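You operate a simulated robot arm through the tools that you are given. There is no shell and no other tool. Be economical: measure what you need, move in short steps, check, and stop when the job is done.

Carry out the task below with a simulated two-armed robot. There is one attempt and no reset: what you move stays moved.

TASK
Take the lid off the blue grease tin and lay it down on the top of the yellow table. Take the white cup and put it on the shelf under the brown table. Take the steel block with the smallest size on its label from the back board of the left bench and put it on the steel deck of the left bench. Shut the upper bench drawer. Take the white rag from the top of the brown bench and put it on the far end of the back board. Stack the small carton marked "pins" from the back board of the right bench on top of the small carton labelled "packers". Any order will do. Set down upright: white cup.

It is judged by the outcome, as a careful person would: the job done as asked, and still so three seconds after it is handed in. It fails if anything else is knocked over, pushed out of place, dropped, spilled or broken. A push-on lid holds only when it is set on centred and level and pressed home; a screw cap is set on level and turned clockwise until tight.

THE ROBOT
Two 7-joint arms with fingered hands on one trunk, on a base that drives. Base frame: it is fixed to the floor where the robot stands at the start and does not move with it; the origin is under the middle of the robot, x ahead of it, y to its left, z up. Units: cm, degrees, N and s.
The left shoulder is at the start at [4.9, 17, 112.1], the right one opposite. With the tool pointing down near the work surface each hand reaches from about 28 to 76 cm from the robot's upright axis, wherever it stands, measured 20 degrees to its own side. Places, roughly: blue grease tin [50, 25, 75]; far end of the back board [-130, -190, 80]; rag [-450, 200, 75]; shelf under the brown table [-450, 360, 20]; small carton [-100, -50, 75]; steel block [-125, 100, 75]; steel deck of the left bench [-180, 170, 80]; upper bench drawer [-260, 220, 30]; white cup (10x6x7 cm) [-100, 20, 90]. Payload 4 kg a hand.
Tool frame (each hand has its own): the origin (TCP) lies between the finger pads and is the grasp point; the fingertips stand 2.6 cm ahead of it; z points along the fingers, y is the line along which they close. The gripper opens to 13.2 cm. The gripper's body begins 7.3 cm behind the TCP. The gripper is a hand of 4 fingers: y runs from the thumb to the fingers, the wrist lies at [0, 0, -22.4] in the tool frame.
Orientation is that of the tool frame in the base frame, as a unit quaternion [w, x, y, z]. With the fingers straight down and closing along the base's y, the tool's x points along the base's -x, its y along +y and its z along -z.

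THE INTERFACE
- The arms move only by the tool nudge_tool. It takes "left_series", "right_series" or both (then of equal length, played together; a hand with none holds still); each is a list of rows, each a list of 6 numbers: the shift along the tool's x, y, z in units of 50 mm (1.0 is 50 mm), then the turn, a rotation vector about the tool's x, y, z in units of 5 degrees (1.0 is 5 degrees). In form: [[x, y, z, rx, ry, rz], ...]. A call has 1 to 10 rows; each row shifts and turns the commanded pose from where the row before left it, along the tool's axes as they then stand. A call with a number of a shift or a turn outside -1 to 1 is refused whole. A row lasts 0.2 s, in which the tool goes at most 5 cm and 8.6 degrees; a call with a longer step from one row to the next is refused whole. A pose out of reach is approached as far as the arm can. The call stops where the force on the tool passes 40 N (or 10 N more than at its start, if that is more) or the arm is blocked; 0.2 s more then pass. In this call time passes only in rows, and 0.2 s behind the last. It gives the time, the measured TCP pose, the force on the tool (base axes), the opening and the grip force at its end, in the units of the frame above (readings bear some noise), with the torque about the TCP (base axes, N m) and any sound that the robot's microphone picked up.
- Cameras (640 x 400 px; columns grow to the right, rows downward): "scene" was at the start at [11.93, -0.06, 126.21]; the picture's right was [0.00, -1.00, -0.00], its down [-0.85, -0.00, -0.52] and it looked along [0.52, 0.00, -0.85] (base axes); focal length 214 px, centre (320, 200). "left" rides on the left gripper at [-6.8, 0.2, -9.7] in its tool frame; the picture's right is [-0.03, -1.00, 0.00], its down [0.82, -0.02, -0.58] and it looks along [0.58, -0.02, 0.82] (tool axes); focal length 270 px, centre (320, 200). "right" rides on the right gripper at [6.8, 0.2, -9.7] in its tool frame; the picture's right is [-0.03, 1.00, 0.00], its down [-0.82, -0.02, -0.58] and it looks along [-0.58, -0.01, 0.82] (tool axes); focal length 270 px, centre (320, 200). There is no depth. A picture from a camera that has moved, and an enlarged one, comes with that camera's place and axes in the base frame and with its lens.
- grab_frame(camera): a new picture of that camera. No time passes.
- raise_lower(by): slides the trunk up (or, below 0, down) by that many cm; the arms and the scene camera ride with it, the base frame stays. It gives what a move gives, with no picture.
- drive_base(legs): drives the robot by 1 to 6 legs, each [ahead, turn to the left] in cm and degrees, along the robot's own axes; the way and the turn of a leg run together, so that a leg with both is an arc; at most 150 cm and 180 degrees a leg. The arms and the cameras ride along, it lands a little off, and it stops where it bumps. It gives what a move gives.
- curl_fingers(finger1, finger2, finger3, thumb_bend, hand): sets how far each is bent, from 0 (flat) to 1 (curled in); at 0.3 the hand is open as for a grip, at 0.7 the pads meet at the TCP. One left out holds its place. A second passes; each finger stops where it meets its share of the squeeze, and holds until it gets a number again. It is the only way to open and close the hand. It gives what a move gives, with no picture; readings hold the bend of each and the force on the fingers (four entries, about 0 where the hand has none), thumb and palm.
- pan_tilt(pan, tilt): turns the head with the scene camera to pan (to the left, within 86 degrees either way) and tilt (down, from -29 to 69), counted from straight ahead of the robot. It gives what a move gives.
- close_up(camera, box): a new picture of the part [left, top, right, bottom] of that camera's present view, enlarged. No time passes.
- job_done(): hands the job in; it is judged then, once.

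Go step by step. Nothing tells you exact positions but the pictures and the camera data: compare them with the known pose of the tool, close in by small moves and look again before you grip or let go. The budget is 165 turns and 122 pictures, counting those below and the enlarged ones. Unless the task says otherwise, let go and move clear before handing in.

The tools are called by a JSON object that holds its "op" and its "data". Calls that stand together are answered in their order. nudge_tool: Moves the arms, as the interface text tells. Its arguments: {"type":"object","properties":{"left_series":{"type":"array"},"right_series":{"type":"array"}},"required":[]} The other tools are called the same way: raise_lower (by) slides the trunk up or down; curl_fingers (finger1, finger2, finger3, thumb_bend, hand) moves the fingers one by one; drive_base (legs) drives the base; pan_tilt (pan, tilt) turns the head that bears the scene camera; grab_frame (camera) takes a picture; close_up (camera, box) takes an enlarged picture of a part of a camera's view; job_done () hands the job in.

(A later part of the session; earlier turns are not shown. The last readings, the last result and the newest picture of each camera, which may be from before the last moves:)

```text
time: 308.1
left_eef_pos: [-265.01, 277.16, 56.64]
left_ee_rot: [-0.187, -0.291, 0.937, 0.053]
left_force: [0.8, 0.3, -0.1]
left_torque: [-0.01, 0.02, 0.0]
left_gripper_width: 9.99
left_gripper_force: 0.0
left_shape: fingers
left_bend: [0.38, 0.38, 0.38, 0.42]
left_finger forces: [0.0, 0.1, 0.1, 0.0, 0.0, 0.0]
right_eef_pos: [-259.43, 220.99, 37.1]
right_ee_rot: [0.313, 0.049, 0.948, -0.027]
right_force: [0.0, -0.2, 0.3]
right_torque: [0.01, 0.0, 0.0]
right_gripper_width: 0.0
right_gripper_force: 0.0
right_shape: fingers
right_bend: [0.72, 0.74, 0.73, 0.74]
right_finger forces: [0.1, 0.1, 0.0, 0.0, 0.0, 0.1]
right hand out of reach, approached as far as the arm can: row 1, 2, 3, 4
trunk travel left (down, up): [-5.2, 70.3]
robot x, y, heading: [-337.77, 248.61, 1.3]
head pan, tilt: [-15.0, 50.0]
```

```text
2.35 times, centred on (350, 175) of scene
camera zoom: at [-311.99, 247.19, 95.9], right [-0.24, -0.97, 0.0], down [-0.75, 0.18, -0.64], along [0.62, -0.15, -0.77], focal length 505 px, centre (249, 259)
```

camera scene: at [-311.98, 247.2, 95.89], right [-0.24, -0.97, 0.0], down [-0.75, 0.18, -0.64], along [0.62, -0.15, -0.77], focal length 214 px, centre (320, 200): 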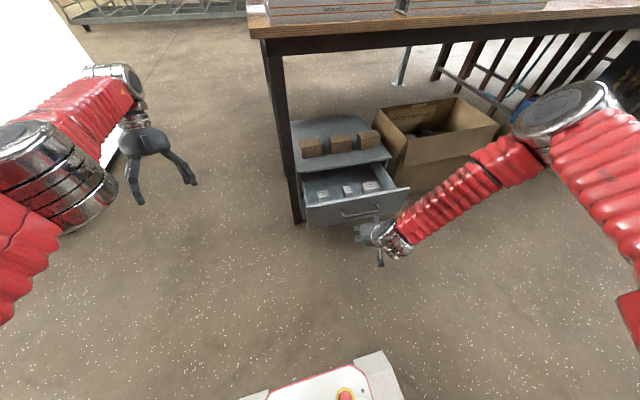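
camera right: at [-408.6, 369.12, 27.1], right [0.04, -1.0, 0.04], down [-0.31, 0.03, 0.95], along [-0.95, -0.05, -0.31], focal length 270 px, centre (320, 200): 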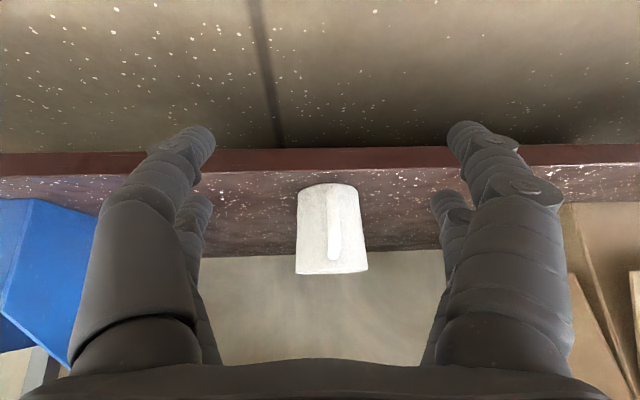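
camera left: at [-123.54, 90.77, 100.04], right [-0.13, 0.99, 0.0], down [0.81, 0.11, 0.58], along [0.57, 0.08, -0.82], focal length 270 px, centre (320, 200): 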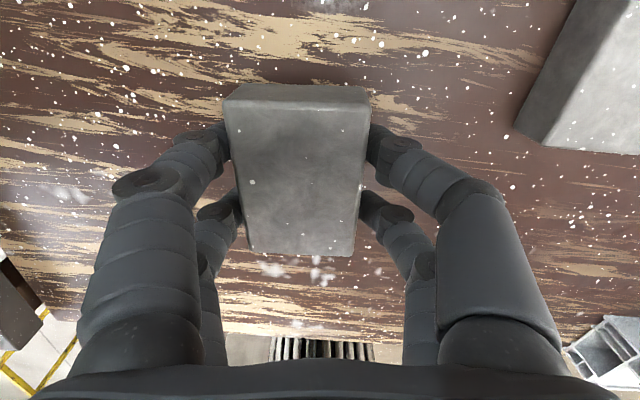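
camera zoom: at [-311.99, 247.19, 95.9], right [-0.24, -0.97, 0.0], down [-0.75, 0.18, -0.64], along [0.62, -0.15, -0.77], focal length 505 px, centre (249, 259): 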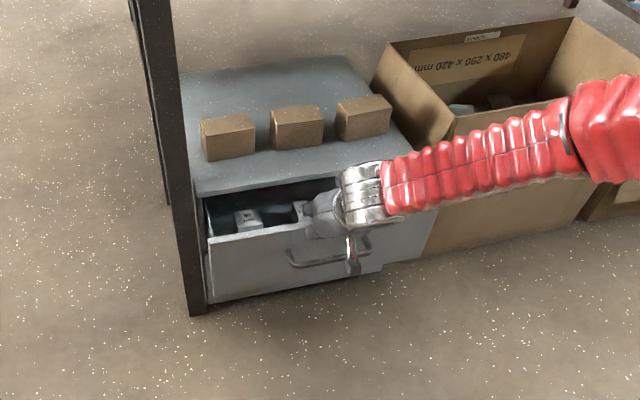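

The panel moved about 7 cm, but the hand rode up near its top edge. I'll lift off and back out, bring the base closer, and push lower.

{"op": "nudge_tool", "data": {"right_series": [[-0.48, -0.02, -0.64, 0, 0, 0], [-0.48, -0.02, -0.64, 0, 0, 0], [0.64, -0.09, -0.475, 0, 0, 0], [0.64, -0.09, -0.475, 0, 0, 0], [0.64, -0.09, -0.475, 0, 0, 0], [0.64, -0.09, -0.475, 0, 0, 0], [0.64, -0.09, -0.475, 0, 0, 0]]}}

{"op": "drive_base", "data": {"legs": [[10, 0]]}}

```text
time: 309.7
left_eef_pos: [-264.85, 277.1, 56.59]
left_ee_rot: [-0.187, -0.291, 0.937, 0.054]
left_force: [0.5, 0.0, -0.6]
left_torque: [0.0, -0.01, -0.01]
left_gripper_width: 9.97
left_gripper_force: 0.1
left_shape: fingers
left_bend: [0.38, 0.38, 0.38, 0.42]
left_finger forces: [0.0, 0.0, 0.0, 0.0, 0.0, 0.0]
right_eef_pos: [-279.67, 220.96, 45.23]
right_ee_rot: [0.314, 0.048, 0.948, -0.027]
right_force: [0.6, -0.2, -0.5]
right_torque: [-0.02, 0.01, 0.03]
right_gripper_width: 0.0
right_gripper_force: 0.1
right_shape: fingers
right_bend: [0.72, 0.74, 0.73, 0.74]
right_finger forces: [0.1, 0.0, 0.1, 0.0, 0.0, 0.0]
trunk travel left (down, up): [-5.2, 70.3]
robot x, y, heading: [-337.73, 248.66, 1.6]
head pan, tilt: [-15.0, 50.0]
```

```text
time: 310.9
left_eef_pos: [-254.92, 277.48, 56.63]
left_ee_rot: [-0.187, -0.292, 0.936, 0.053]
left_force: [-0.5, -0.3, -0.8]
left_torque: [-0.01, 0.0, 0.01]
left_gripper_width: 9.98
left_gripper_force: 0.1
left_shape: fingers
left_bend: [0.38, 0.38, 0.38, 0.42]
left_finger forces: [0.0, 0.0, 0.1, 0.0, 0.0, 0.0]
right_eef_pos: [-269.37, 221.32, 45.01]
right_ee_rot: [0.313, 0.048, 0.948, -0.027]
right_force: [-0.7, 0.3, 0.1]
right_torque: [0.0, 0.02, -0.01]
right_gripper_width: 0.0
right_gripper_force: 0.0
right_shape: fingers
right_bend: [0.72, 0.74, 0.73, 0.74]
right_finger forces: [0.1, 0.0, 0.0, 0.0, 0.0, 0.1]
trunk travel left (down, up): [-5.2, 70.3]
robot x, y, heading: [-327.77, 248.8, 1.5]
head pan, tilt: [-15.0, 50.0]
```

{"op": "nudge_tool", "data": {"right_series": [[0.568, 0, 0.51, 0, 0, 0], [0.568, 0, 0.51, 0, 0, 0], [0.568, 0, 0.51, 0, 0, 0], [0.568, 0, 0.51, 0, 0, 0], [-0.32, 0.045, 0.237, 0, 0, 0], [-0.32, 0.045, 0.237, 0, 0, 0], [-0.32, 0.045, 0.237, 0, 0, 0], [-0.32, 0.045, 0.237, 0, 0, 0]]}}

{"op": "drive_base", "data": {"legs": [[7, 0]]}}

{"op": "close_up", "data": {"camera": "scene", "box": [270, 90, 430, 260]}}

```text
time: 312.7
left_eef_pos: [-254.86, 277.47, 56.7]
left_ee_rot: [-0.187, -0.292, 0.937, 0.054]
left_force: [-0.2, -1.3, 0.7]
left_torque: [0.02, -0.01, 0.01]
left_gripper_width: 9.98
left_gripper_force: 0.1
left_shape: fingers
left_bend: [0.38, 0.38, 0.38, 0.42]
left_finger forces: [0.0, 0.1, 0.0, 0.0, 0.0, 0.1]
right_eef_pos: [-264.29, 221.48, 30.28]
right_ee_rot: [0.314, 0.048, 0.948, -0.028]
right_force: [-0.7, -0.1, -0.3]
right_torque: [0.0, 0.05, 0.02]
right_gripper_width: 0.0
right_gripper_force: 0.1
right_shape: fingers
right_bend: [0.72, 0.74, 0.73, 0.74]
right_finger forces: [0.0, 0.0, 0.0, 0.0, 0.0, 0.0]
trunk travel left (down, up): [-5.2, 70.3]
robot x, y, heading: [-327.78, 248.62, 1.7]
head pan, tilt: [-15.0, 50.0]
```

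```text
time: 313.7
left_eef_pos: [-247.79, 277.99, 56.56]
left_ee_rot: [-0.188, -0.293, 0.936, 0.052]
left_force: [0.2, 0.3, -0.5]
left_torque: [0.01, 0.01, 0.04]
left_gripper_width: 9.98
left_gripper_force: 0.0
left_shape: fingers
left_bend: [0.38, 0.38, 0.38, 0.42]
left_finger forces: [0.0, 0.0, 0.1, 0.0, 0.0, 0.0]
right_eef_pos: [-257.16, 221.62, 30.2]
right_ee_rot: [0.314, 0.047, 0.948, -0.028]
right_force: [-0.1, -0.5, -0.1]
right_torque: [-0.02, -0.01, 0.0]
right_gripper_width: 0.01
right_gripper_force: 0.0
right_shape: fingers
right_bend: [0.72, 0.74, 0.73, 0.74]
right_finger forces: [0.0, 0.0, 0.0, 0.1, 0.0, 0.0]
trunk travel left (down, up): [-5.2, 70.3]
robot x, y, heading: [-320.9, 248.87, 1.8]
head pan, tilt: [-15.0, 50.0]
```

```text
2.35 times, centred on (350, 175) of scene
camera zoom: at [-294.77, 247.73, 95.87], right [-0.23, -0.97, 0.0], down [-0.75, 0.18, -0.64], along [0.62, -0.15, -0.77], focal length 505 px, centre (249, 259)
```

zoom: 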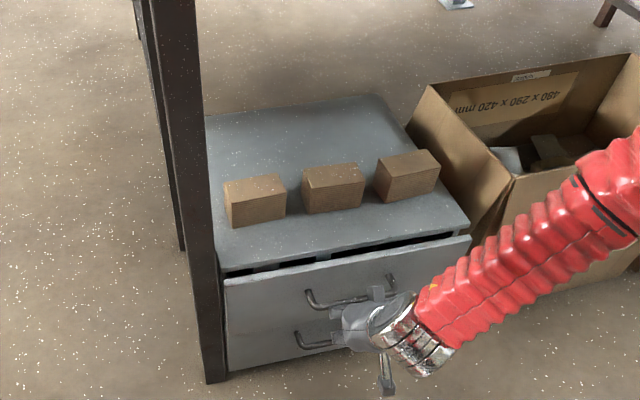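

The drawer is nearly shut. I'll push on with the base.

{"op": "drive_base", "data": {"legs": [[4, 0]]}}

{"op": "close_up", "data": {"camera": "scene", "box": [270, 110, 430, 260]}}

```text
time: 314.7
left_eef_pos: [-243.98, 277.8, 56.88]
left_ee_rot: [-0.187, -0.292, 0.937, 0.052]
left_force: [-0.9, -0.2, -0.8]
left_torque: [0.01, 0.03, 0.0]
left_gripper_width: 9.98
left_gripper_force: 0.2
left_shape: fingers
left_bend: [0.38, 0.38, 0.38, 0.42]
left_finger forces: [0.0, 0.0, 0.0, 0.0, 0.1, 0.0]
right_eef_pos: [-254.85, 222.06, 29.76]
right_ee_rot: [0.302, 0.045, 0.952, -0.024]
right_force: [-2.5, -0.5, -1.5]
right_torque: [0.01, -0.01, -0.06]
right_gripper_width: 0.01
right_gripper_force: 0.1
right_shape: fingers
right_bend: [0.72, 0.75, 0.73, 0.74]
right_finger forces: [0.0, 0.1, 0.1, 0.0, 0.0, 0.0]
trunk travel left (down, up): [-5.2, 70.3]
robot x, y, heading: [-317.37, 249.58, 1.7]
head pan, tilt: [-15.0, 50.0]
stopped in leg 1: the force on the tool passed its limit (the readings are from after the stop); the commanded pose is now the measured one
```

```text
2.67 times, centred on (350, 185) of scene
camera zoom: at [-291.02, 247.81, 95.9], right [-0.23, -0.97, 0.0], down [-0.75, 0.18, -0.64], along [0.62, -0.15, -0.77], focal length 572 px, centre (240, 240)
```

zoom: 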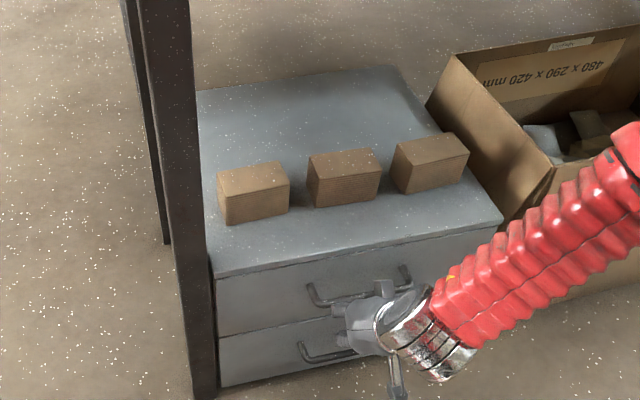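

The upper drawer is flush shut. I'll back away, raise the trunk, straighten the right hand and begin turning toward the brown bench.

{"op": "drive_base", "data": {"legs": [[-24, 0]]}}

{"op": "raise_lower", "data": {"by": 30}}

{"op": "nudge_tool", "data": {"right_series": [[0, 0, -0.7, 0, 0.7, 0], [0, 0, -0.7, 0, 0.7, 0], [0, 0, -0.7, 0, 0.7, 0], [0, 0, -0.7, 0, 0.7, 0], [0, 0, -0.7, 0, 0.7, 0], [0, 0, -0.7, 0, 0.7, 0], [0, 0, -0.7, 0, 0.7, 0], [0, 0, -0.7, 0, 0.7, 0], [0, 0, -0.7, 0, 0.7, 0]]}}

{"op": "drive_base", "data": {"legs": [[0, 44]]}}

{"op": "drive_base", "data": {"legs": [[0, 44]]}}

```text
time: 316.5
left_eef_pos: [-268.43, 277.54, 56.95]
left_ee_rot: [-0.187, -0.294, 0.936, 0.053]
left_force: [-0.2, -0.7, 0.4]
left_torque: [0.09, 0.03, -0.04]
left_gripper_width: 9.99
left_gripper_force: 0.0
left_shape: fingers
left_bend: [0.38, 0.38, 0.38, 0.42]
left_finger forces: [0.0, 0.0, 0.1, 0.0, 0.1, 0.0]
right_eef_pos: [-278.83, 221.65, 29.84]
right_ee_rot: [0.303, 0.042, 0.952, -0.022]
right_force: [0.2, -0.4, -0.5]
right_torque: [-0.01, -0.01, 0.05]
right_gripper_width: 0.0
right_gripper_force: 0.1
right_shape: fingers
right_bend: [0.72, 0.75, 0.73, 0.74]
right_finger forces: [0.1, 0.0, 0.0, 0.1, 0.0, 0.0]
trunk travel left (down, up): [-5.2, 70.3]
robot x, y, heading: [-341.18, 248.86, 2.0]
head pan, tilt: [-15.0, 50.0]
```

```text
time: 319.5
left_eef_pos: [-272.73, 277.38, 111.34]
left_ee_rot: [-0.006, -0.3, 0.954, 0.002]
left_force: [0.1, 0.8, -1.3]
left_torque: [0.0, 0.0, 0.01]
left_gripper_width: 9.99
left_gripper_force: 0.0
left_shape: fingers
left_bend: [0.38, 0.38, 0.38, 0.42]
left_finger forces: [0.0, 0.1, 0.0, 0.0, 0.0, 0.0]
right_eef_pos: [-272.11, 221.99, 81.64]
right_ee_rot: [0.475, 0.048, 0.879, -0.007]
right_force: [0.3, 0.0, -0.3]
right_torque: [0.0, 0.0, -0.01]
right_gripper_width: 0.0
right_gripper_force: 0.1
right_shape: fingers
right_bend: [0.72, 0.75, 0.73, 0.74]
right_finger forces: [0.0, 0.0, 0.0, 0.0, 0.0, 0.0]
trunk travel left (down, up): [-35.2, 40.3]
robot x, y, heading: [-341.1, 248.1, 1.8]
head pan, tilt: [-15.0, 50.0]
```

```text
time: 321.5
left_eef_pos: [-272.86, 277.39, 111.42]
left_ee_rot: [-0.006, -0.301, 0.954, 0.002]
left_force: [0.1, 0.0, -0.4]
left_torque: [-0.01, -0.01, 0.03]
left_gripper_width: 9.98
left_gripper_force: 0.0
left_shape: fingers
left_bend: [0.38, 0.38, 0.38, 0.42]
left_finger forces: [0.0, 0.1, 0.1, 0.0, 0.1, 0.0]
right_eef_pos: [-293.34, 222.94, 104.66]
right_ee_rot: [0.219, 0.047, 0.975, 0.005]
right_force: [0.6, 0.6, 0.6]
right_torque: [0.0, -0.04, 0.01]
right_gripper_width: 0.0
right_gripper_force: 0.1
right_shape: fingers
right_bend: [0.72, 0.75, 0.73, 0.74]
right_finger forces: [0.0, 0.0, 0.1, 0.0, 0.1, 0.0]
trunk travel left (down, up): [-35.2, 40.3]
robot x, y, heading: [-341.25, 248.14, 1.9]
head pan, tilt: [-15.0, 50.0]
```

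```text
time: 323.7
left_eef_pos: [-311.57, 315.33, 110.52]
left_ee_rot: [-0.015, -0.659, 0.752, -0.014]
left_force: [0.3, -0.3, 0.8]
left_torque: [0.0, 0.07, -0.01]
left_gripper_width: 10.01
left_gripper_force: 0.1
left_shape: fingers
left_bend: [0.38, 0.38, 0.38, 0.42]
left_finger forces: [0.0, 0.0, 0.0, 0.0, 0.0, 0.1]
right_eef_pos: [-287.78, 259.82, 104.63]
right_ee_rot: [0.203, -0.288, 0.932, 0.081]
right_force: [0.8, 0.3, -0.5]
right_torque: [0.01, 0.05, 0.04]
right_gripper_width: 0.01
right_gripper_force: 0.1
right_shape: fingers
right_bend: [0.72, 0.74, 0.73, 0.74]
right_finger forces: [0.0, 0.0, 0.0, 0.1, 0.0, 0.0]
trunk travel left (down, up): [-35.2, 40.3]
robot x, y, heading: [-338.46, 244.93, 43.6]
head pan, tilt: [-15.0, 50.0]
stopped in leg 1: the robot was blocked; the commanded pose is now the measured one
```

```text
time: 325.4
left_eef_pos: [-345.04, 320.07, 110.82]
left_ee_rot: [0.01, 0.813, -0.582, 0.014]
left_force: [-0.1, 0.1, 1.0]
left_torque: [0.01, 0.07, 0.03]
left_gripper_width: 9.96
left_gripper_force: 0.0
left_shape: fingers
left_bend: [0.38, 0.38, 0.38, 0.42]
left_finger forces: [0.0, 0.0, 0.1, 0.0, 0.0, 0.0]
right_eef_pos: [-299.1, 280.75, 104.72]
right_ee_rot: [0.178, -0.494, 0.842, 0.127]
right_force: [0.4, 1.8, 0.6]
right_torque: [0.02, 0.03, 0.06]
right_gripper_width: 0.0
right_gripper_force: 0.1
right_shape: fingers
right_bend: [0.72, 0.74, 0.73, 0.74]
right_finger forces: [0.1, 0.0, 0.0, 0.0, 0.1, 0.0]
trunk travel left (down, up): [-35.2, 40.3]
robot x, y, heading: [-335.51, 244.33, 70.8]
head pan, tilt: [-15.0, 50.0]
stopped in leg 1: the robot was blocked; the commanded pose is now the measured one
```

{"op": "nudge_tool", "data": {"right_series": [[0, 0, 0, 0, 0.85, 0], [0, 0, 0, 0, 0.85, 0], [0, 0, 0, 0, 0.85, 0], [0, 0, 0, 0, 0.85, 0], [0, 0, 0, 0, 0.85, 0], [0, 0, 0, 0, 0.85, 0]]}}

{"op": "drive_base", "data": {"legs": [[0, 38]]}}

{"op": "drive_base", "data": {"legs": [[0, 38]]}}

{"op": "drive_base", "data": {"legs": [[0, 38]]}}

```text
time: 326.8
left_eef_pos: [-345.32, 320.13, 110.64]
left_ee_rot: [0.01, 0.813, -0.582, 0.015]
left_force: [0.1, -0.2, 0.2]
left_torque: [0.01, 0.0, 0.02]
left_gripper_width: 9.99
left_gripper_force: 0.1
left_shape: fingers
left_bend: [0.38, 0.38, 0.38, 0.42]
left_finger forces: [0.0, 0.0, 0.1, 0.0, 0.0, 0.0]
right_eef_pos: [-299.35, 280.69, 104.93]
right_ee_rot: [-0.011, -0.51, 0.86, 0.014]
right_force: [0.1, 0.3, 0.7]
right_torque: [0.01, 0.02, 0.05]
right_gripper_width: 0.0
right_gripper_force: 0.2
right_shape: fingers
right_bend: [0.72, 0.74, 0.73, 0.74]
right_finger forces: [0.1, 0.0, 0.0, 0.0, 0.1, 0.0]
trunk travel left (down, up): [-35.2, 40.3]
robot x, y, heading: [-335.68, 244.62, 70.8]
head pan, tilt: [-15.0, 50.0]
```

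```text
time: 328.4
left_eef_pos: [-370.59, 311.78, 111.13]
left_ee_rot: [0.003, 0.902, -0.432, 0.011]
left_force: [-0.7, 0.1, -0.5]
left_torque: [0.0, -0.05, -0.01]
left_gripper_width: 9.98
left_gripper_force: 0.0
left_shape: fingers
left_bend: [0.38, 0.38, 0.38, 0.42]
left_finger forces: [0.1, 0.1, 0.1, 0.0, 0.0, 0.1]
right_eef_pos: [-314.01, 291.22, 105.08]
right_ee_rot: [-0.012, -0.653, 0.758, 0.011]
right_force: [-0.7, -0.7, 0.9]
right_torque: [0.01, -0.07, 0.02]
right_gripper_width: 0.0
right_gripper_force: 0.1
right_shape: fingers
right_bend: [0.72, 0.74, 0.73, 0.74]
right_finger forces: [0.0, 0.0, 0.0, 0.1, 0.0, 0.0]
trunk travel left (down, up): [-35.2, 40.3]
robot x, y, heading: [-333.2, 244.51, 91.7]
head pan, tilt: [-15.0, 50.0]
stopped in leg 1: the robot was blocked; the commanded pose is now the measured one
```

```text
time: 330.3
left_eef_pos: [-401.13, 278.44, 110.55]
left_ee_rot: [0.001, 0.991, -0.13, 0.018]
left_force: [0.1, 0.2, -0.3]
left_torque: [-0.06, 0.07, -0.03]
left_gripper_width: 9.98
left_gripper_force: 0.0
left_shape: fingers
left_bend: [0.38, 0.38, 0.38, 0.42]
left_finger forces: [0.0, 0.1, 0.0, 0.0, 0.0, 0.0]
right_eef_pos: [-342.52, 294.55, 104.8]
right_ee_rot: [0.017, 0.843, -0.538, -0.005]
right_force: [0.7, 0.3, 0.4]
right_torque: [-0.09, 0.05, -0.02]
right_gripper_width: 0.0
right_gripper_force: 0.1
right_shape: fingers
right_bend: [0.72, 0.74, 0.73, 0.74]
right_finger forces: [0.0, 0.0, 0.0, 0.0, 0.1, 0.0]
trunk travel left (down, up): [-35.2, 40.3]
robot x, y, heading: [-330.28, 246.31, 126.2]
head pan, tilt: [-15.0, 50.0]
stopped in leg 1: the robot was blocked; the commanded pose is now the measured one
```

```text
time: 331.8
left_eef_pos: [-406.99, 255.17, 110.83]
left_ee_rot: [-0.002, 1.0, 0.022, 0.012]
left_force: [-0.5, -0.4, 0.0]
left_torque: [0.05, -0.02, -0.01]
left_gripper_width: 9.97
left_gripper_force: 0.0
left_shape: fingers
left_bend: [0.38, 0.38, 0.38, 0.42]
left_finger forces: [0.0, 0.0, 0.0, 0.1, 0.1, 0.0]
right_eef_pos: [-356.65, 288.54, 105.18]
right_ee_rot: [0.016, 0.917, -0.399, -0.005]
right_force: [-0.3, -0.1, 0.6]
right_torque: [0.01, -0.01, 0.01]
right_gripper_width: 0.0
right_gripper_force: 0.0
right_shape: fingers
right_bend: [0.72, 0.74, 0.73, 0.74]
right_finger forces: [0.0, 0.1, 0.1, 0.0, 0.1, 0.1]
trunk travel left (down, up): [-35.2, 40.3]
robot x, y, heading: [-329.39, 248.1, 144.6]
head pan, tilt: [-15.0, 50.0]
stopped in leg 1: the robot was blocked; the commanded pose is now the measured one
```

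Heading is now 145°. I'll look toward the brown bench top with the head to find the rag.

{"op": "pan_tilt", "data": {"pan": 58, "tilt": 25}}

{"op": "grab_frame", "data": {"camera": "scene"}}

```text
time: 333.2
left_eef_pos: [-406.88, 255.19, 110.94]
left_ee_rot: [-0.001, 1.0, 0.022, 0.011]
left_force: [0.5, -0.3, 0.6]
left_torque: [0.01, -0.02, -0.01]
left_gripper_width: 10.0
left_gripper_force: 0.1
left_shape: fingers
left_bend: [0.38, 0.38, 0.38, 0.42]
left_finger forces: [0.0, 0.0, 0.0, 0.0, 0.0, 0.0]
right_eef_pos: [-356.47, 288.57, 105.27]
right_ee_rot: [0.016, 0.917, -0.399, -0.005]
right_force: [0.1, 0.4, 0.3]
right_torque: [0.0, -0.02, 0.0]
right_gripper_width: 0.0
right_gripper_force: 0.0
right_shape: fingers
right_bend: [0.72, 0.74, 0.73, 0.74]
right_finger forces: [0.0, 0.0, 0.1, 0.0, 0.0, 0.1]
trunk travel left (down, up): [-35.2, 40.3]
robot x, y, heading: [-328.93, 247.52, 144.6]
head pan, tilt: [58.0, 25.0]
```

```text
13 pictures are left
camera scene: at [-341.75, 247.24, 131.27], right [-0.38, 0.92, 0.0], down [0.39, 0.16, -0.91], along [-0.84, -0.35, -0.42], focal length 214 px, centre (320, 200)
```

scene: 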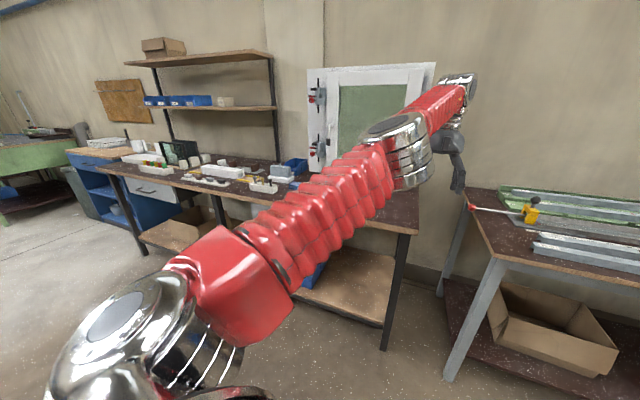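

{"op": "close_up", "data": {"camera": "scene", "box": [110, 125, 320, 215]}}

```text
3.05 times, centred on (215, 170) of scene
camera zoom: at [-341.75, 247.24, 131.27], right [-0.38, 0.92, 0.0], down [0.39, 0.16, -0.91], along [-0.84, -0.35, -0.42], focal length 654 px, centre (640, 291)
```

zoom: 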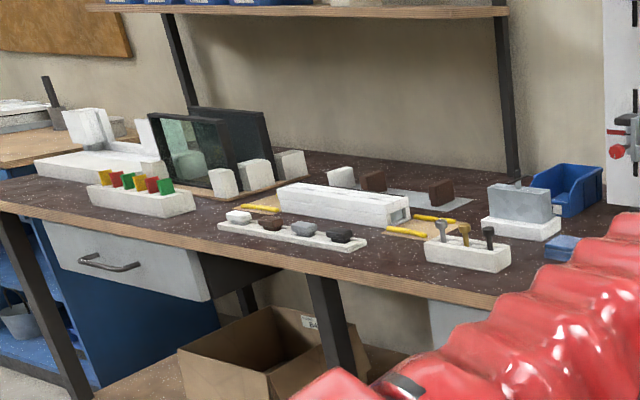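

The rag isn't visible past the arm. It is probably the white lump near the whiteboard, at about [-457, 214], that I saw earlier. I'll turn to face the bench and get closer.

{"op": "drive_base", "data": {"legs": [[0, 36]]}}

{"op": "drive_base", "data": {"legs": [[35, 0]]}}

{"op": "pan_tilt", "data": {"pan": 15, "tilt": 35}}

{"op": "grab_frame", "data": {"camera": "scene"}}

```text
time: 334.9
left_eef_pos: [-402.19, 221.98, 110.5]
left_ee_rot: [-0.003, 0.968, 0.25, 0.015]
left_force: [0.7, -0.2, 0.3]
left_torque: [-0.06, -0.03, 0.04]
left_gripper_width: 9.99
left_gripper_force: 0.1
left_shape: fingers
left_bend: [0.38, 0.38, 0.38, 0.42]
left_finger forces: [0.1, 0.0, 0.0, 0.1, 0.0, 0.0]
right_eef_pos: [-371.31, 274.25, 105.18]
right_ee_rot: [0.019, 0.98, -0.196, -0.002]
right_force: [0.2, 0.0, 0.1]
right_torque: [-0.07, 0.01, 0.02]
right_gripper_width: 0.02
right_gripper_force: 0.0
right_shape: fingers
right_bend: [0.72, 0.74, 0.73, 0.74]
right_finger forces: [0.0, 0.0, 0.0, 0.0, 0.0, 0.0]
trunk travel left (down, up): [-35.2, 40.3]
robot x, y, heading: [-328.92, 250.58, 169.7]
head pan, tilt: [58.0, 25.0]
stopped in leg 1: the robot was blocked; the commanded pose is now the measured one
```

```text
time: 337.1
left_eef_pos: [-436.41, 227.91, 110.39]
left_ee_rot: [-0.004, 0.968, 0.25, 0.016]
left_force: [-0.5, 0.1, -0.8]
left_torque: [-0.02, -0.03, 0.0]
left_gripper_width: 10.0
left_gripper_force: 0.1
left_shape: fingers
left_bend: [0.38, 0.38, 0.38, 0.42]
left_finger forces: [0.0, 0.0, 0.1, 0.1, 0.1, 0.0]
right_eef_pos: [-405.47, 280.09, 105.31]
right_ee_rot: [0.017, 0.981, -0.195, -0.001]
right_force: [-0.8, 0.9, 0.3]
right_torque: [0.03, -0.03, 0.01]
right_gripper_width: 0.0
right_gripper_force: 0.0
right_shape: fingers
right_bend: [0.72, 0.74, 0.73, 0.74]
right_finger forces: [0.1, 0.0, 0.1, 0.0, 0.0, 0.1]
trunk travel left (down, up): [-35.2, 40.3]
robot x, y, heading: [-363.29, 256.96, 169.9]
head pan, tilt: [58.0, 25.0]
```

```text
time: 338.2
left_eef_pos: [-436.25, 227.83, 110.56]
left_ee_rot: [-0.004, 0.968, 0.25, 0.016]
left_force: [0.3, 0.6, -0.1]
left_torque: [0.0, 0.03, 0.01]
left_gripper_width: 10.0
left_gripper_force: 0.1
left_shape: fingers
left_bend: [0.38, 0.38, 0.38, 0.42]
left_finger forces: [0.0, 0.0, 0.1, 0.0, 0.0, 0.0]
right_eef_pos: [-405.46, 280.08, 105.38]
right_ee_rot: [0.018, 0.981, -0.195, -0.002]
right_force: [-0.4, -0.4, 0.6]
right_torque: [0.01, 0.0, 0.0]
right_gripper_width: 0.0
right_gripper_force: 0.0
right_shape: fingers
right_bend: [0.72, 0.74, 0.73, 0.74]
right_finger forces: [0.0, 0.0, 0.0, 0.0, 0.0, 0.1]
trunk travel left (down, up): [-35.2, 40.3]
robot x, y, heading: [-363.17, 256.66, 169.8]
head pan, tilt: [15.0, 35.0]
```

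```text
11 pictures are left
camera scene: at [-376.8, 256.83, 129.7], right [-0.09, 1.0, 0.0], down [0.57, 0.05, -0.82], along [-0.82, -0.07, -0.57], focal length 214 px, centre (320, 200)
```

scene: 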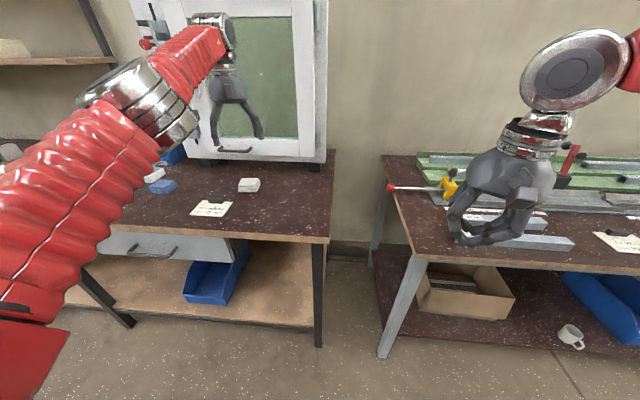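

{"op": "close_up", "data": {"camera": "scene", "box": [185, 155, 313, 235]}}

```text
5.00 times, centred on (249, 195) of scene
camera zoom: at [-376.8, 256.83, 129.7], right [-0.09, 1.0, 0.0], down [0.57, 0.05, -0.82], along [-0.82, -0.07, -0.57], focal length 1072 px, centre (675, 225)
```

zoom: 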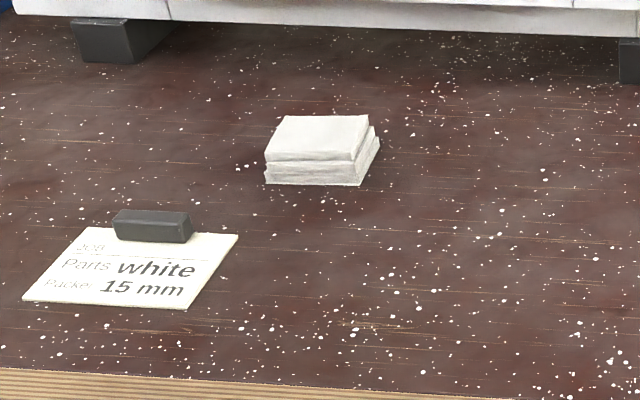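

That's the folded white rag at about [-455, 219.5], z 80–83. I'll turn 20° left, move closer (staying clear of the bench leg), yaw the left hand and open it.

{"op": "drive_base", "data": {"legs": [[0, 20]]}}

{"op": "drive_base", "data": {"legs": [[25, 0]]}}

{"op": "curl_fingers", "data": {"hand": "left", "finger1": 0.32, "finger2": 0.32, "finger3": 0.32, "thumb_bend": 0.32}}

```text
time: 339.7
left_eef_pos: [-421.33, 204.86, 110.58]
left_ee_rot: [-0.004, 0.91, 0.413, 0.014]
left_force: [0.5, -0.7, -0.4]
left_torque: [0.0, 0.04, 0.0]
left_gripper_width: 9.99
left_gripper_force: 0.2
left_shape: fingers
left_bend: [0.38, 0.38, 0.38, 0.42]
left_finger forces: [0.1, 0.0, 0.1, 0.0, 0.0, 0.1]
right_eef_pos: [-410.59, 264.52, 105.22]
right_ee_rot: [0.017, 1.0, -0.024, 0.002]
right_force: [-0.2, 0.9, 0.3]
right_torque: [-0.01, 0.01, -0.02]
right_gripper_width: 0.0
right_gripper_force: 0.1
right_shape: fingers
right_bend: [0.72, 0.74, 0.73, 0.74]
right_finger forces: [0.0, 0.0, 0.0, 0.0, 0.0, 0.1]
trunk travel left (down, up): [-35.2, 40.3]
robot x, y, heading: [-363.16, 258.93, -170.6]
head pan, tilt: [15.0, 35.0]
```

```text
time: 340.5
left_eef_pos: [-422.08, 204.28, 110.7]
left_ee_rot: [-0.005, 0.91, 0.414, 0.013]
left_force: [0.1, -0.3, 0.5]
left_torque: [-0.01, -0.05, 0.05]
left_gripper_width: 9.99
left_gripper_force: 0.0
left_shape: fingers
left_bend: [0.38, 0.38, 0.38, 0.42]
left_finger forces: [0.0, 0.1, 0.1, 0.0, 0.0, 0.1]
right_eef_pos: [-411.41, 263.58, 105.23]
right_ee_rot: [0.018, 1.0, -0.025, 0.004]
right_force: [-0.9, 0.3, -1.4]
right_torque: [0.03, -0.02, 0.03]
right_gripper_width: 0.04
right_gripper_force: 0.0
right_shape: fingers
right_bend: [0.72, 0.74, 0.73, 0.74]
right_finger forces: [0.1, 0.0, 0.0, 0.0, 0.0, 0.0]
trunk travel left (down, up): [-35.2, 40.3]
robot x, y, heading: [-363.97, 258.91, -170.8]
head pan, tilt: [15.0, 35.0]
stopped in leg 1: the robot was blocked; the commanded pose is now the measured one
```

```text
time: 341.5
left_eef_pos: [-421.89, 204.29, 110.88]
left_ee_rot: [-0.005, 0.911, 0.413, 0.011]
left_force: [0.0, -0.9, -0.5]
left_torque: [0.01, 0.0, 0.0]
left_gripper_width: 12.59
left_gripper_force: 0.1
left_shape: fingers
left_bend: [0.32, 0.32, 0.32, 0.32]
left_finger forces: [0.1, 0.1, 0.0, 0.0, 0.0, 0.0]
right_eef_pos: [-411.15, 263.55, 105.37]
right_ee_rot: [0.018, 1.0, -0.024, 0.003]
right_force: [-0.9, 0.5, -0.2]
right_torque: [-0.02, 0.0, -0.01]
right_gripper_width: 0.03
right_gripper_force: 0.1
right_shape: fingers
right_bend: [0.72, 0.74, 0.73, 0.74]
right_finger forces: [0.0, 0.0, 0.0, 0.1, 0.0, 0.0]
trunk travel left (down, up): [-35.2, 40.3]
robot x, y, heading: [-363.9, 259.01, -170.3]
head pan, tilt: [15.0, 35.0]
```

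{"op": "drive_base", "data": {"legs": [[24, 0]]}}

```text
time: 343.2
left_eef_pos: [-445.84, 200.11, 110.96]
left_ee_rot: [-0.005, 0.911, 0.413, 0.011]
left_force: [3.9, -1.6, 1.6]
left_torque: [0.05, 0.07, -0.16]
left_gripper_width: 12.62
left_gripper_force: 1.7
left_shape: fingers
left_bend: [0.32, 0.32, 0.35, 0.32]
left_finger forces: [0.1, 0.0, 4.1, 0.0, 0.0, 0.0]
right_eef_pos: [-435.15, 259.55, 105.44]
right_ee_rot: [0.018, 1.0, -0.024, 0.003]
right_force: [-0.7, -0.2, -0.1]
right_torque: [0.02, 0.01, 0.01]
right_gripper_width: 0.01
right_gripper_force: 0.0
right_shape: fingers
right_bend: [0.72, 0.74, 0.73, 0.74]
right_finger forces: [0.0, 0.0, 0.0, 0.1, 0.1, 0.0]
trunk travel left (down, up): [-35.2, 40.3]
robot x, y, heading: [-387.99, 254.42, -170.6]
head pan, tilt: [15.0, 35.0]
```

A left finger is brushing something, probably the clamp on the whiteboard. I'll pull back, then yaw the hand and move over toward the rag.

{"op": "nudge_tool", "data": {"left_series": [[0.4, 0.3, 0, 0, 0, 0], [0.4, 0.3, 0, 0, 0, 0], [0, -0.6, 0, 0, 0, 0.9], [0, -0.5, 0, 0, 0, 0.9], [0, -0.5, 0, 0, 0, 0.9], [0, -0.5, 0, 0, 0, 0.9], [0, -0.3, 0, 0, 0, 0.9], [0, -0.3, 0, 0, 0, 0.9], [0, -0.3, 0, 0, 0, 0.9], [0, 0, 0, 0, 0, 0.9]]}}

{"op": "nudge_tool", "data": {"left_series": [[0, 0, 0, 0, 0, 0.9], [0, 0, 0, 0, 0, 0.9]]}}

{"op": "grab_frame", "data": {"camera": "scene"}}

```text
time: 345.1
left_eef_pos: [-447.89, 209.98, 111.57]
left_ee_rot: [-0.006, 0.975, 0.221, 0.016]
left_force: [45.3, -5.0, -5.2]
left_torque: [0.54, 4.63, 2.15]
left_gripper_width: 12.63
left_gripper_force: 0.1
left_shape: fingers
left_bend: [0.32, 0.32, 0.32, 0.32]
left_finger forces: [0.0, 0.0, 0.0, 0.1, 0.0, 0.0]
right_eef_pos: [-434.56, 259.76, 105.86]
right_ee_rot: [0.018, 1.0, -0.024, 0.0]
right_force: [-0.7, 0.7, -0.1]
right_torque: [-0.08, -0.01, -0.03]
right_gripper_width: 0.01
right_gripper_force: 0.2
right_shape: fingers
right_bend: [0.72, 0.74, 0.73, 0.74]
right_finger forces: [0.0, 0.0, 0.0, 0.0, 0.1, 0.0]
trunk travel left (down, up): [-35.2, 40.3]
robot x, y, heading: [-387.91, 254.72, -170.6]
head pan, tilt: [15.0, 35.0]
stopped in row 9 (left hand): the force on the tool passed its limit (the readings are from after the stop); the commanded pose is now the measured one
```

```text
time: 345.5
left_eef_pos: [-447.51, 209.34, 111.59]
left_ee_rot: [-0.005, 0.982, 0.19, 0.018]
left_force: [42.2, 1.6, -2.5]
left_torque: [-0.14, 4.38, 1.32]
left_gripper_width: 12.63
left_gripper_force: 0.1
left_shape: fingers
left_bend: [0.32, 0.32, 0.32, 0.32]
left_finger forces: [0.1, 0.0, 0.0, 0.1, 0.1, 0.0]
right_eef_pos: [-434.64, 259.75, 105.76]
right_ee_rot: [0.018, 1.0, -0.024, 0.0]
right_force: [-0.2, -0.2, -0.1]
right_torque: [-0.03, 0.02, -0.02]
right_gripper_width: 0.03
right_gripper_force: 0.0
right_shape: fingers
right_bend: [0.72, 0.74, 0.73, 0.74]
right_finger forces: [0.0, 0.0, 0.0, 0.0, 0.0, 0.0]
trunk travel left (down, up): [-35.2, 40.3]
robot x, y, heading: [-388.21, 255.08, -170.5]
head pan, tilt: [15.0, 35.0]
stopped in row 2 (left hand): the force on the tool passed its limit (the readings are from after the stop); the commanded pose is now the measured one
```

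```text
9 pictures are left
camera scene: at [-400.18, 250.41, 129.77], right [-0.42, 0.91, 0.0], down [0.52, 0.24, -0.82], along [-0.75, -0.34, -0.57], focal length 214 px, centre (320, 200)
```

scene: 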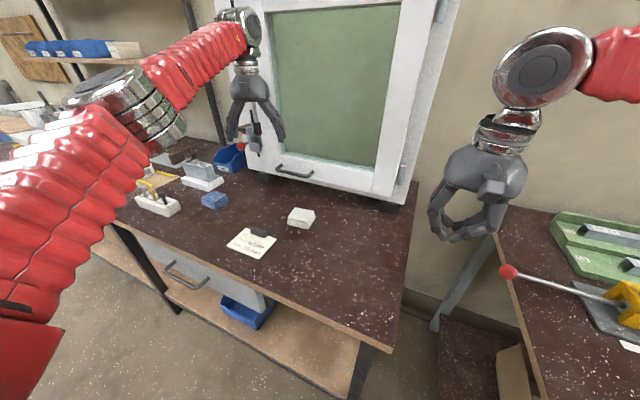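

The back of the hand is pressing on the whiteboard. I'll pull straight back off it at once.

{"op": "nudge_tool", "data": {"left_series": [[0.5, -0.2, 0, 0, 0, 0], [0.8, -0.3, 0, 0, 0, 0], [0.8, -0.3, 0, 0, 0, 0]]}}

{"op": "nudge_tool", "data": {"left_series": [[0, 0, 0, 0, 0, 0.9], [0, 0, 0, 0, 0, 0.9], [0, 0, 0, 0, 0, 0.9], [0, 0, 0, 0, 0, 0.9], [0, 0, 0, 0, 0, 0.8]]}}

```text
time: 346.3
left_eef_pos: [-440.04, 217.12, 111.69]
left_ee_rot: [-0.006, 0.983, 0.185, 0.017]
left_force: [0.2, 0.1, 0.1]
left_torque: [0.0, 0.01, -0.01]
left_gripper_width: 12.62
left_gripper_force: 0.0
left_shape: fingers
left_bend: [0.32, 0.32, 0.32, 0.32]
left_finger forces: [0.1, 0.1, 0.0, 0.1, 0.0, 0.1]
right_eef_pos: [-435.08, 259.67, 105.6]
right_ee_rot: [0.017, 1.0, -0.023, 0.002]
right_force: [-0.7, 1.3, 0.5]
right_torque: [0.01, -0.01, -0.02]
right_gripper_width: 0.01
right_gripper_force: 0.1
right_shape: fingers
right_bend: [0.72, 0.74, 0.73, 0.74]
right_finger forces: [0.1, 0.0, 0.0, 0.0, 0.0, 0.0]
trunk travel left (down, up): [-35.2, 40.3]
robot x, y, heading: [-388.05, 254.95, -170.5]
head pan, tilt: [15.0, 35.0]
```

```text
time: 347.5
left_eef_pos: [-440.28, 217.28, 111.55]
left_ee_rot: [-0.009, 1.0, -0.007, 0.016]
left_force: [-0.3, 0.2, 0.4]
left_torque: [-0.01, 0.0, 0.03]
left_gripper_width: 12.66
left_gripper_force: 0.0
left_shape: fingers
left_bend: [0.32, 0.32, 0.32, 0.32]
left_finger forces: [0.1, 0.0, 0.1, 0.0, 0.1, 0.1]
right_eef_pos: [-435.17, 259.54, 105.55]
right_ee_rot: [0.017, 1.0, -0.023, 0.002]
right_force: [-0.5, 0.1, -0.1]
right_torque: [0.01, 0.0, -0.03]
right_gripper_width: 0.0
right_gripper_force: 0.1
right_shape: fingers
right_bend: [0.72, 0.74, 0.73, 0.74]
right_finger forces: [0.0, 0.0, 0.1, 0.0, 0.0, 0.0]
trunk travel left (down, up): [-35.2, 40.3]
robot x, y, heading: [-387.6, 254.91, -170.6]
head pan, tilt: [15.0, 35.0]
```

Clear of the board now. The rag is at about [-450, 220.5], so I'll move over it carefully and descend partway.

{"op": "nudge_tool", "data": {"left_series": [[-0.45, -0.2, 0.3, 0, 0, 0], [-0.45, -0.2, 0.5, 0, 0, 0], [-0.45, -0.2, 0.7, 0, 0, 0], [-0.4, 0, 0.8, 0, 0, 0], [0, 0, 0.8, 0, 0, 0]]}}

{"op": "grab_frame", "data": {"camera": "left"}}

```text
time: 348.7
left_eef_pos: [-448.27, 220.43, 96.0]
left_ee_rot: [-0.009, 1.0, -0.005, 0.017]
left_force: [8.5, -1.3, 1.6]
left_torque: [0.16, 1.09, 0.18]
left_gripper_width: 12.62
left_gripper_force: 0.1
left_shape: fingers
left_bend: [0.32, 0.32, 0.32, 0.32]
left_finger forces: [0.1, 0.0, 0.1, 0.0, 0.1, 0.0]
right_eef_pos: [-435.07, 259.59, 105.57]
right_ee_rot: [0.018, 1.0, -0.024, 0.003]
right_force: [-0.3, -0.3, 0.1]
right_torque: [-0.03, -0.01, 0.02]
right_gripper_width: 0.0
right_gripper_force: 0.0
right_shape: fingers
right_bend: [0.72, 0.74, 0.73, 0.74]
right_finger forces: [0.0, 0.0, 0.0, 0.0, 0.0, 0.0]
trunk travel left (down, up): [-35.2, 40.3]
robot x, y, heading: [-388.1, 254.67, -170.4]
head pan, tilt: [15.0, 35.0]
```

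```text
8 pictures are left
camera left: at [-455.32, 220.18, 105.45], right [-0.02, 1.0, 0.02], down [0.8, 0.0, 0.6], along [0.6, 0.02, -0.8], focal length 270 px, centre (320, 200)
```

left: 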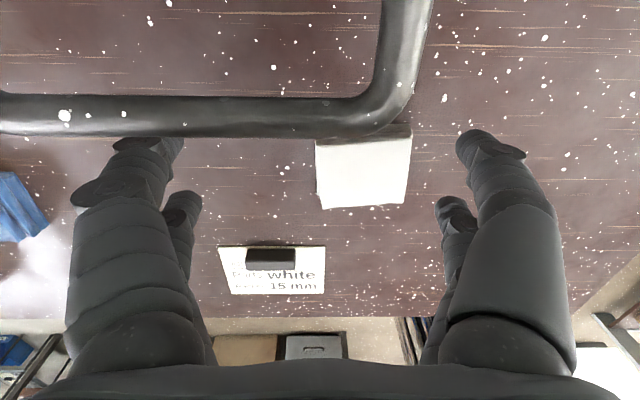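

The hand's camera is touching the board's handle. The corrected rag position is about [-444.5, 224], z≈88, so I'll ease back off the handle, centre over the rag and descend.

{"op": "nudge_tool", "data": {"left_series": [[0.4, -0.2, -0.1, 0, 0, 0], [0.4, -0.55, 0.1, 0, 0, 0], [0, 0, 0.4, 0, 0, 0], [0, 0, 0.4, 0, 0, 0], [0, 0, 0.3, 0, 0, 0], [0, 0, 0.2, 0, 0, 0]]}}

{"op": "close_up", "data": {"camera": "left", "box": [160, 40, 480, 240]}}

```text
time: 350.1
left_eef_pos: [-443.94, 224.17, 89.71]
left_ee_rot: [-0.009, 1.0, -0.005, 0.015]
left_force: [0.1, 0.0, 1.1]
left_torque: [-0.02, 0.01, 0.03]
left_gripper_width: 12.65
left_gripper_force: 0.0
left_shape: fingers
left_bend: [0.32, 0.32, 0.32, 0.32]
left_finger forces: [0.1, 0.1, 0.0, 0.1, 0.1, 0.1]
right_eef_pos: [-435.19, 259.57, 105.6]
right_ee_rot: [0.017, 1.0, -0.024, 0.002]
right_force: [-0.2, 0.0, 0.1]
right_torque: [-0.03, -0.03, 0.02]
right_gripper_width: 0.01
right_gripper_force: 0.2
right_shape: fingers
right_bend: [0.72, 0.74, 0.73, 0.74]
right_finger forces: [0.0, 0.1, 0.0, 0.0, 0.0, 0.0]
trunk travel left (down, up): [-35.2, 40.3]
robot x, y, heading: [-388.15, 254.76, -170.5]
head pan, tilt: [15.0, 35.0]
```

```text
2.00 times, centred on (320, 140) of left
camera zoom: at [-451.09, 224.01, 99.18], right [-0.01, 1.0, 0.02], down [0.8, 0.0, 0.6], along [0.6, 0.02, -0.8], focal length 541 px, centre (320, 320)
```

zoom: 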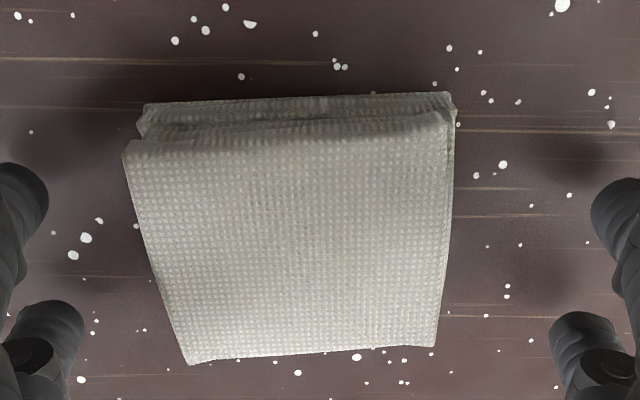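

The rag is centred between the fingers. I'll lower a little more, close and lift.

{"op": "nudge_tool", "data": {"left_series": [[0, -0.05, 0.14, 0, 0, 0]]}}

{"op": "curl_fingers", "data": {"hand": "left", "finger1": 0.75, "finger2": 0.75, "finger3": 0.75, "thumb_bend": 0.75}}

{"op": "nudge_tool", "data": {"left_series": [[0.1, 0, -0.3, 0, 0, 0], [0.3, 0, -0.6, 0, 0, 0], [0.4, 0, -0.8, 0, 0, 0], [0.4, 0, -0.8, 0, 0, 0], [0.4, 0, -0.8, 0, 0, 0]]}}

{"op": "grab_frame", "data": {"camera": "left"}}

```text
time: 350.5
left_eef_pos: [-444.02, 224.44, 88.98]
left_ee_rot: [-0.009, 1.0, -0.005, 0.016]
left_force: [-0.4, -0.1, 0.4]
left_torque: [-0.01, 0.0, -0.01]
left_gripper_width: 12.65
left_gripper_force: 0.2
left_shape: fingers
left_bend: [0.32, 0.32, 0.32, 0.32]
left_finger forces: [0.0, 0.0, 0.1, 0.1, 0.0, 0.0]
right_eef_pos: [-435.23, 259.56, 105.59]
right_ee_rot: [0.018, 1.0, -0.023, 0.002]
right_force: [-0.1, 0.0, -0.3]
right_torque: [0.04, 0.0, 0.01]
right_gripper_width: 0.0
right_gripper_force: 0.1
right_shape: fingers
right_bend: [0.72, 0.74, 0.73, 0.74]
right_finger forces: [0.1, 0.0, 0.0, 0.1, 0.0, 0.0]
trunk travel left (down, up): [-35.2, 40.3]
robot x, y, heading: [-388.01, 254.79, -170.8]
head pan, tilt: [15.0, 35.0]
```

```text
time: 351.5
left_eef_pos: [-443.9, 224.62, 89.23]
left_ee_rot: [-0.008, 1.0, -0.006, 0.015]
left_force: [-3.9, 6.8, 19.6]
left_torque: [-0.82, 0.34, -0.28]
left_gripper_width: 6.63
left_gripper_force: 34.7
left_shape: fingers
left_bend: [0.5, 0.52, 0.66, 0.6]
left_finger forces: [23.7, 17.8, 9.8, 0.1, 17.3, 0.1]
right_eef_pos: [-435.07, 259.87, 105.58]
right_ee_rot: [0.018, 1.0, -0.023, 0.003]
right_force: [0.2, 1.0, 0.6]
right_torque: [0.04, -0.01, 0.0]
right_gripper_width: 0.0
right_gripper_force: 0.0
right_shape: fingers
right_bend: [0.72, 0.74, 0.73, 0.74]
right_finger forces: [0.0, 0.0, 0.0, 0.0, 0.0, 0.0]
trunk travel left (down, up): [-35.2, 40.3]
robot x, y, heading: [-387.86, 254.62, -170.2]
head pan, tilt: [15.0, 35.0]
```

```text
time: 352.7
left_eef_pos: [-436.35, 223.79, 105.83]
left_ee_rot: [-0.008, 1.0, -0.005, 0.016]
left_force: [0.2, 0.5, -1.0]
left_torque: [0.01, 0.01, 0.0]
left_gripper_width: 6.67
left_gripper_force: 22.0
left_shape: fingers
left_bend: [0.48, 0.51, 0.67, 0.6]
left_finger forces: [10.1, 10.4, 8.9, 0.0, 15.2, 0.0]
right_eef_pos: [-435.17, 259.67, 105.59]
right_ee_rot: [0.017, 1.0, -0.024, 0.002]
right_force: [0.4, -0.3, 0.4]
right_torque: [0.01, 0.01, 0.01]
right_gripper_width: 0.01
right_gripper_force: 0.1
right_shape: fingers
right_bend: [0.72, 0.74, 0.73, 0.74]
right_finger forces: [0.0, 0.0, 0.1, 0.0, 0.1, 0.0]
trunk travel left (down, up): [-35.2, 40.3]
robot x, y, heading: [-387.92, 254.55, -170.4]
head pan, tilt: [15.0, 35.0]
```

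```text
6 pictures are left
camera left: at [-443.45, 223.6, 115.31], right [-0.01, 1.0, 0.02], down [0.8, 0.0, 0.6], along [0.6, 0.02, -0.8], focal length 270 px, centre (320, 200)
```

left: 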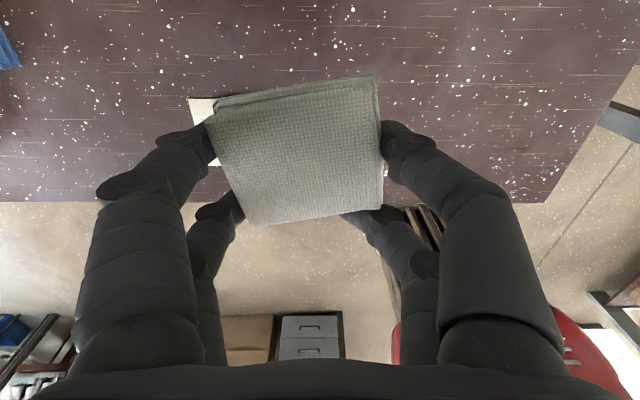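

The rag is held, and the drawer cabinet behind shows both drawers shut. I'll go back by reversing along the known route through the gap.

{"op": "drive_base", "data": {"legs": [[-30, 0]]}}

{"op": "drive_base", "data": {"legs": [[0, 11]]}}

{"op": "drive_base", "data": {"legs": [[-60, 0]]}}

```text
time: 354.7
left_eef_pos: [-406.93, 228.52, 105.79]
left_ee_rot: [-0.009, 1.0, -0.002, 0.016]
left_force: [0.0, -1.1, -0.4]
left_torque: [0.0, 0.04, -0.02]
left_gripper_width: 6.66
left_gripper_force: 22.5
left_shape: fingers
left_bend: [0.48, 0.51, 0.67, 0.6]
left_finger forces: [10.1, 10.3, 8.7, 0.1, 15.3, 0.1]
right_eef_pos: [-405.87, 264.33, 105.63]
right_ee_rot: [0.018, 1.0, -0.021, 0.003]
right_force: [-0.2, 0.3, -0.2]
right_torque: [0.01, 0.02, 0.01]
right_gripper_width: 0.01
right_gripper_force: 0.1
right_shape: fingers
right_bend: [0.72, 0.74, 0.73, 0.74]
right_finger forces: [0.1, 0.0, 0.0, 0.1, 0.0, 0.0]
trunk travel left (down, up): [-35.2, 40.3]
robot x, y, heading: [-358.91, 259.23, -170.5]
head pan, tilt: [15.0, 35.0]
```

```text
time: 355.9
left_eef_pos: [-399.82, 219.91, 105.74]
left_ee_rot: [-0.01, 0.996, 0.093, 0.015]
left_force: [0.2, -0.5, -0.9]
left_torque: [0.01, 0.02, 0.0]
left_gripper_width: 6.65
left_gripper_force: 22.2
left_shape: fingers
left_bend: [0.48, 0.51, 0.67, 0.6]
left_finger forces: [10.0, 10.4, 8.6, 0.1, 15.2, 0.1]
right_eef_pos: [-405.51, 255.4, 105.51]
right_ee_rot: [0.017, 0.997, 0.074, 0.005]
right_force: [-0.5, -0.5, 0.4]
right_torque: [0.0, -0.01, -0.01]
right_gripper_width: 0.0
right_gripper_force: 0.0
right_shape: fingers
right_bend: [0.72, 0.74, 0.73, 0.74]
right_finger forces: [0.0, 0.0, 0.0, 0.0, 0.1, 0.0]
trunk travel left (down, up): [-35.2, 40.3]
robot x, y, heading: [-358.88, 260.8, -158.8]
head pan, tilt: [15.0, 35.0]
```

```text
time: 359.3
left_eef_pos: [-343.17, 241.28, 105.89]
left_ee_rot: [-0.01, 0.995, 0.095, 0.014]
left_force: [-0.6, 0.6, 0.6]
left_torque: [0.0, 0.0, -0.01]
left_gripper_width: 6.64
left_gripper_force: 22.0
left_shape: fingers
left_bend: [0.48, 0.51, 0.67, 0.6]
left_finger forces: [10.2, 10.3, 8.6, 0.0, 15.3, 0.1]
right_eef_pos: [-348.98, 276.66, 105.61]
right_ee_rot: [0.018, 0.997, 0.078, 0.004]
right_force: [0.2, 0.0, 0.5]
right_torque: [-0.02, 0.01, -0.01]
right_gripper_width: 0.01
right_gripper_force: 0.0
right_shape: fingers
right_bend: [0.72, 0.74, 0.73, 0.74]
right_finger forces: [0.0, 0.1, 0.0, 0.0, 0.0, 0.0]
trunk travel left (down, up): [-35.2, 40.3]
robot x, y, heading: [-302.43, 282.44, -158.8]
head pan, tilt: [15.0, 35.0]
```

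{"op": "drive_base", "data": {"legs": [[-60, 0]]}}

{"op": "drive_base", "data": {"legs": [[0, -21]]}}

{"op": "drive_base", "data": {"legs": [[-90, 0]]}}

```text
time: 362.7
left_eef_pos: [-286.86, 263.04, 106.02]
left_ee_rot: [-0.011, 0.995, 0.096, 0.015]
left_force: [-0.2, 0.4, -1.0]
left_torque: [0.02, 0.03, -0.01]
left_gripper_width: 6.67
left_gripper_force: 21.9
left_shape: fingers
left_bend: [0.48, 0.51, 0.67, 0.6]
left_finger forces: [10.1, 10.3, 8.6, 0.1, 15.2, 0.0]
right_eef_pos: [-292.78, 298.35, 105.8]
right_ee_rot: [0.018, 0.997, 0.078, 0.004]
right_force: [-0.5, -0.2, -0.2]
right_torque: [0.01, 0.0, 0.0]
right_gripper_width: 0.0
right_gripper_force: 0.1
right_shape: fingers
right_bend: [0.72, 0.74, 0.73, 0.74]
right_finger forces: [0.1, 0.0, 0.0, 0.0, 0.0, 0.0]
trunk travel left (down, up): [-35.2, 40.3]
robot x, y, heading: [-245.93, 304.39, -158.7]
head pan, tilt: [15.0, 35.0]
```

```text
time: 364.2
left_eef_pos: [-299.28, 280.8, 105.95]
left_ee_rot: [-0.007, 0.996, -0.09, 0.017]
left_force: [-1.1, 0.2, -0.9]
left_torque: [-0.02, 0.01, 0.0]
left_gripper_width: 6.65
left_gripper_force: 22.1
left_shape: fingers
left_bend: [0.48, 0.51, 0.68, 0.6]
left_finger forces: [10.1, 10.3, 8.0, 0.0, 15.3, 0.0]
right_eef_pos: [-291.72, 315.82, 105.72]
right_ee_rot: [0.019, 0.994, -0.11, 0.001]
right_force: [-0.3, -0.3, 0.4]
right_torque: [0.02, -0.07, 0.02]
right_gripper_width: 0.01
right_gripper_force: 0.0
right_shape: fingers
right_bend: [0.72, 0.74, 0.73, 0.74]
right_finger forces: [0.1, 0.1, 0.0, 0.0, 0.0, 0.0]
trunk travel left (down, up): [-35.2, 40.3]
robot x, y, heading: [-246.04, 302.13, 179.9]
head pan, tilt: [15.0, 35.0]
```

```text
time: 368.9
left_eef_pos: [-209.12, 280.59, 105.98]
left_ee_rot: [-0.007, 0.996, -0.086, 0.016]
left_force: [0.3, -1.0, -0.1]
left_torque: [0.0, -0.02, 0.0]
left_gripper_width: 6.66
left_gripper_force: 21.7
left_shape: fingers
left_bend: [0.48, 0.51, 0.68, 0.6]
left_finger forces: [10.4, 10.2, 7.9, 0.0, 15.4, 0.0]
right_eef_pos: [-202.17, 315.73, 105.82]
right_ee_rot: [0.018, 0.994, -0.104, 0.001]
right_force: [0.2, -0.1, 0.8]
right_torque: [0.01, 0.01, 0.04]
right_gripper_width: 0.0
right_gripper_force: 0.0
right_shape: fingers
right_bend: [0.72, 0.74, 0.73, 0.74]
right_finger forces: [0.1, 0.1, 0.0, 0.0, 0.0, 0.1]
trunk travel left (down, up): [-35.2, 40.3]
robot x, y, heading: [-156.42, 302.35, -179.5]
head pan, tilt: [15.0, 35.0]
```

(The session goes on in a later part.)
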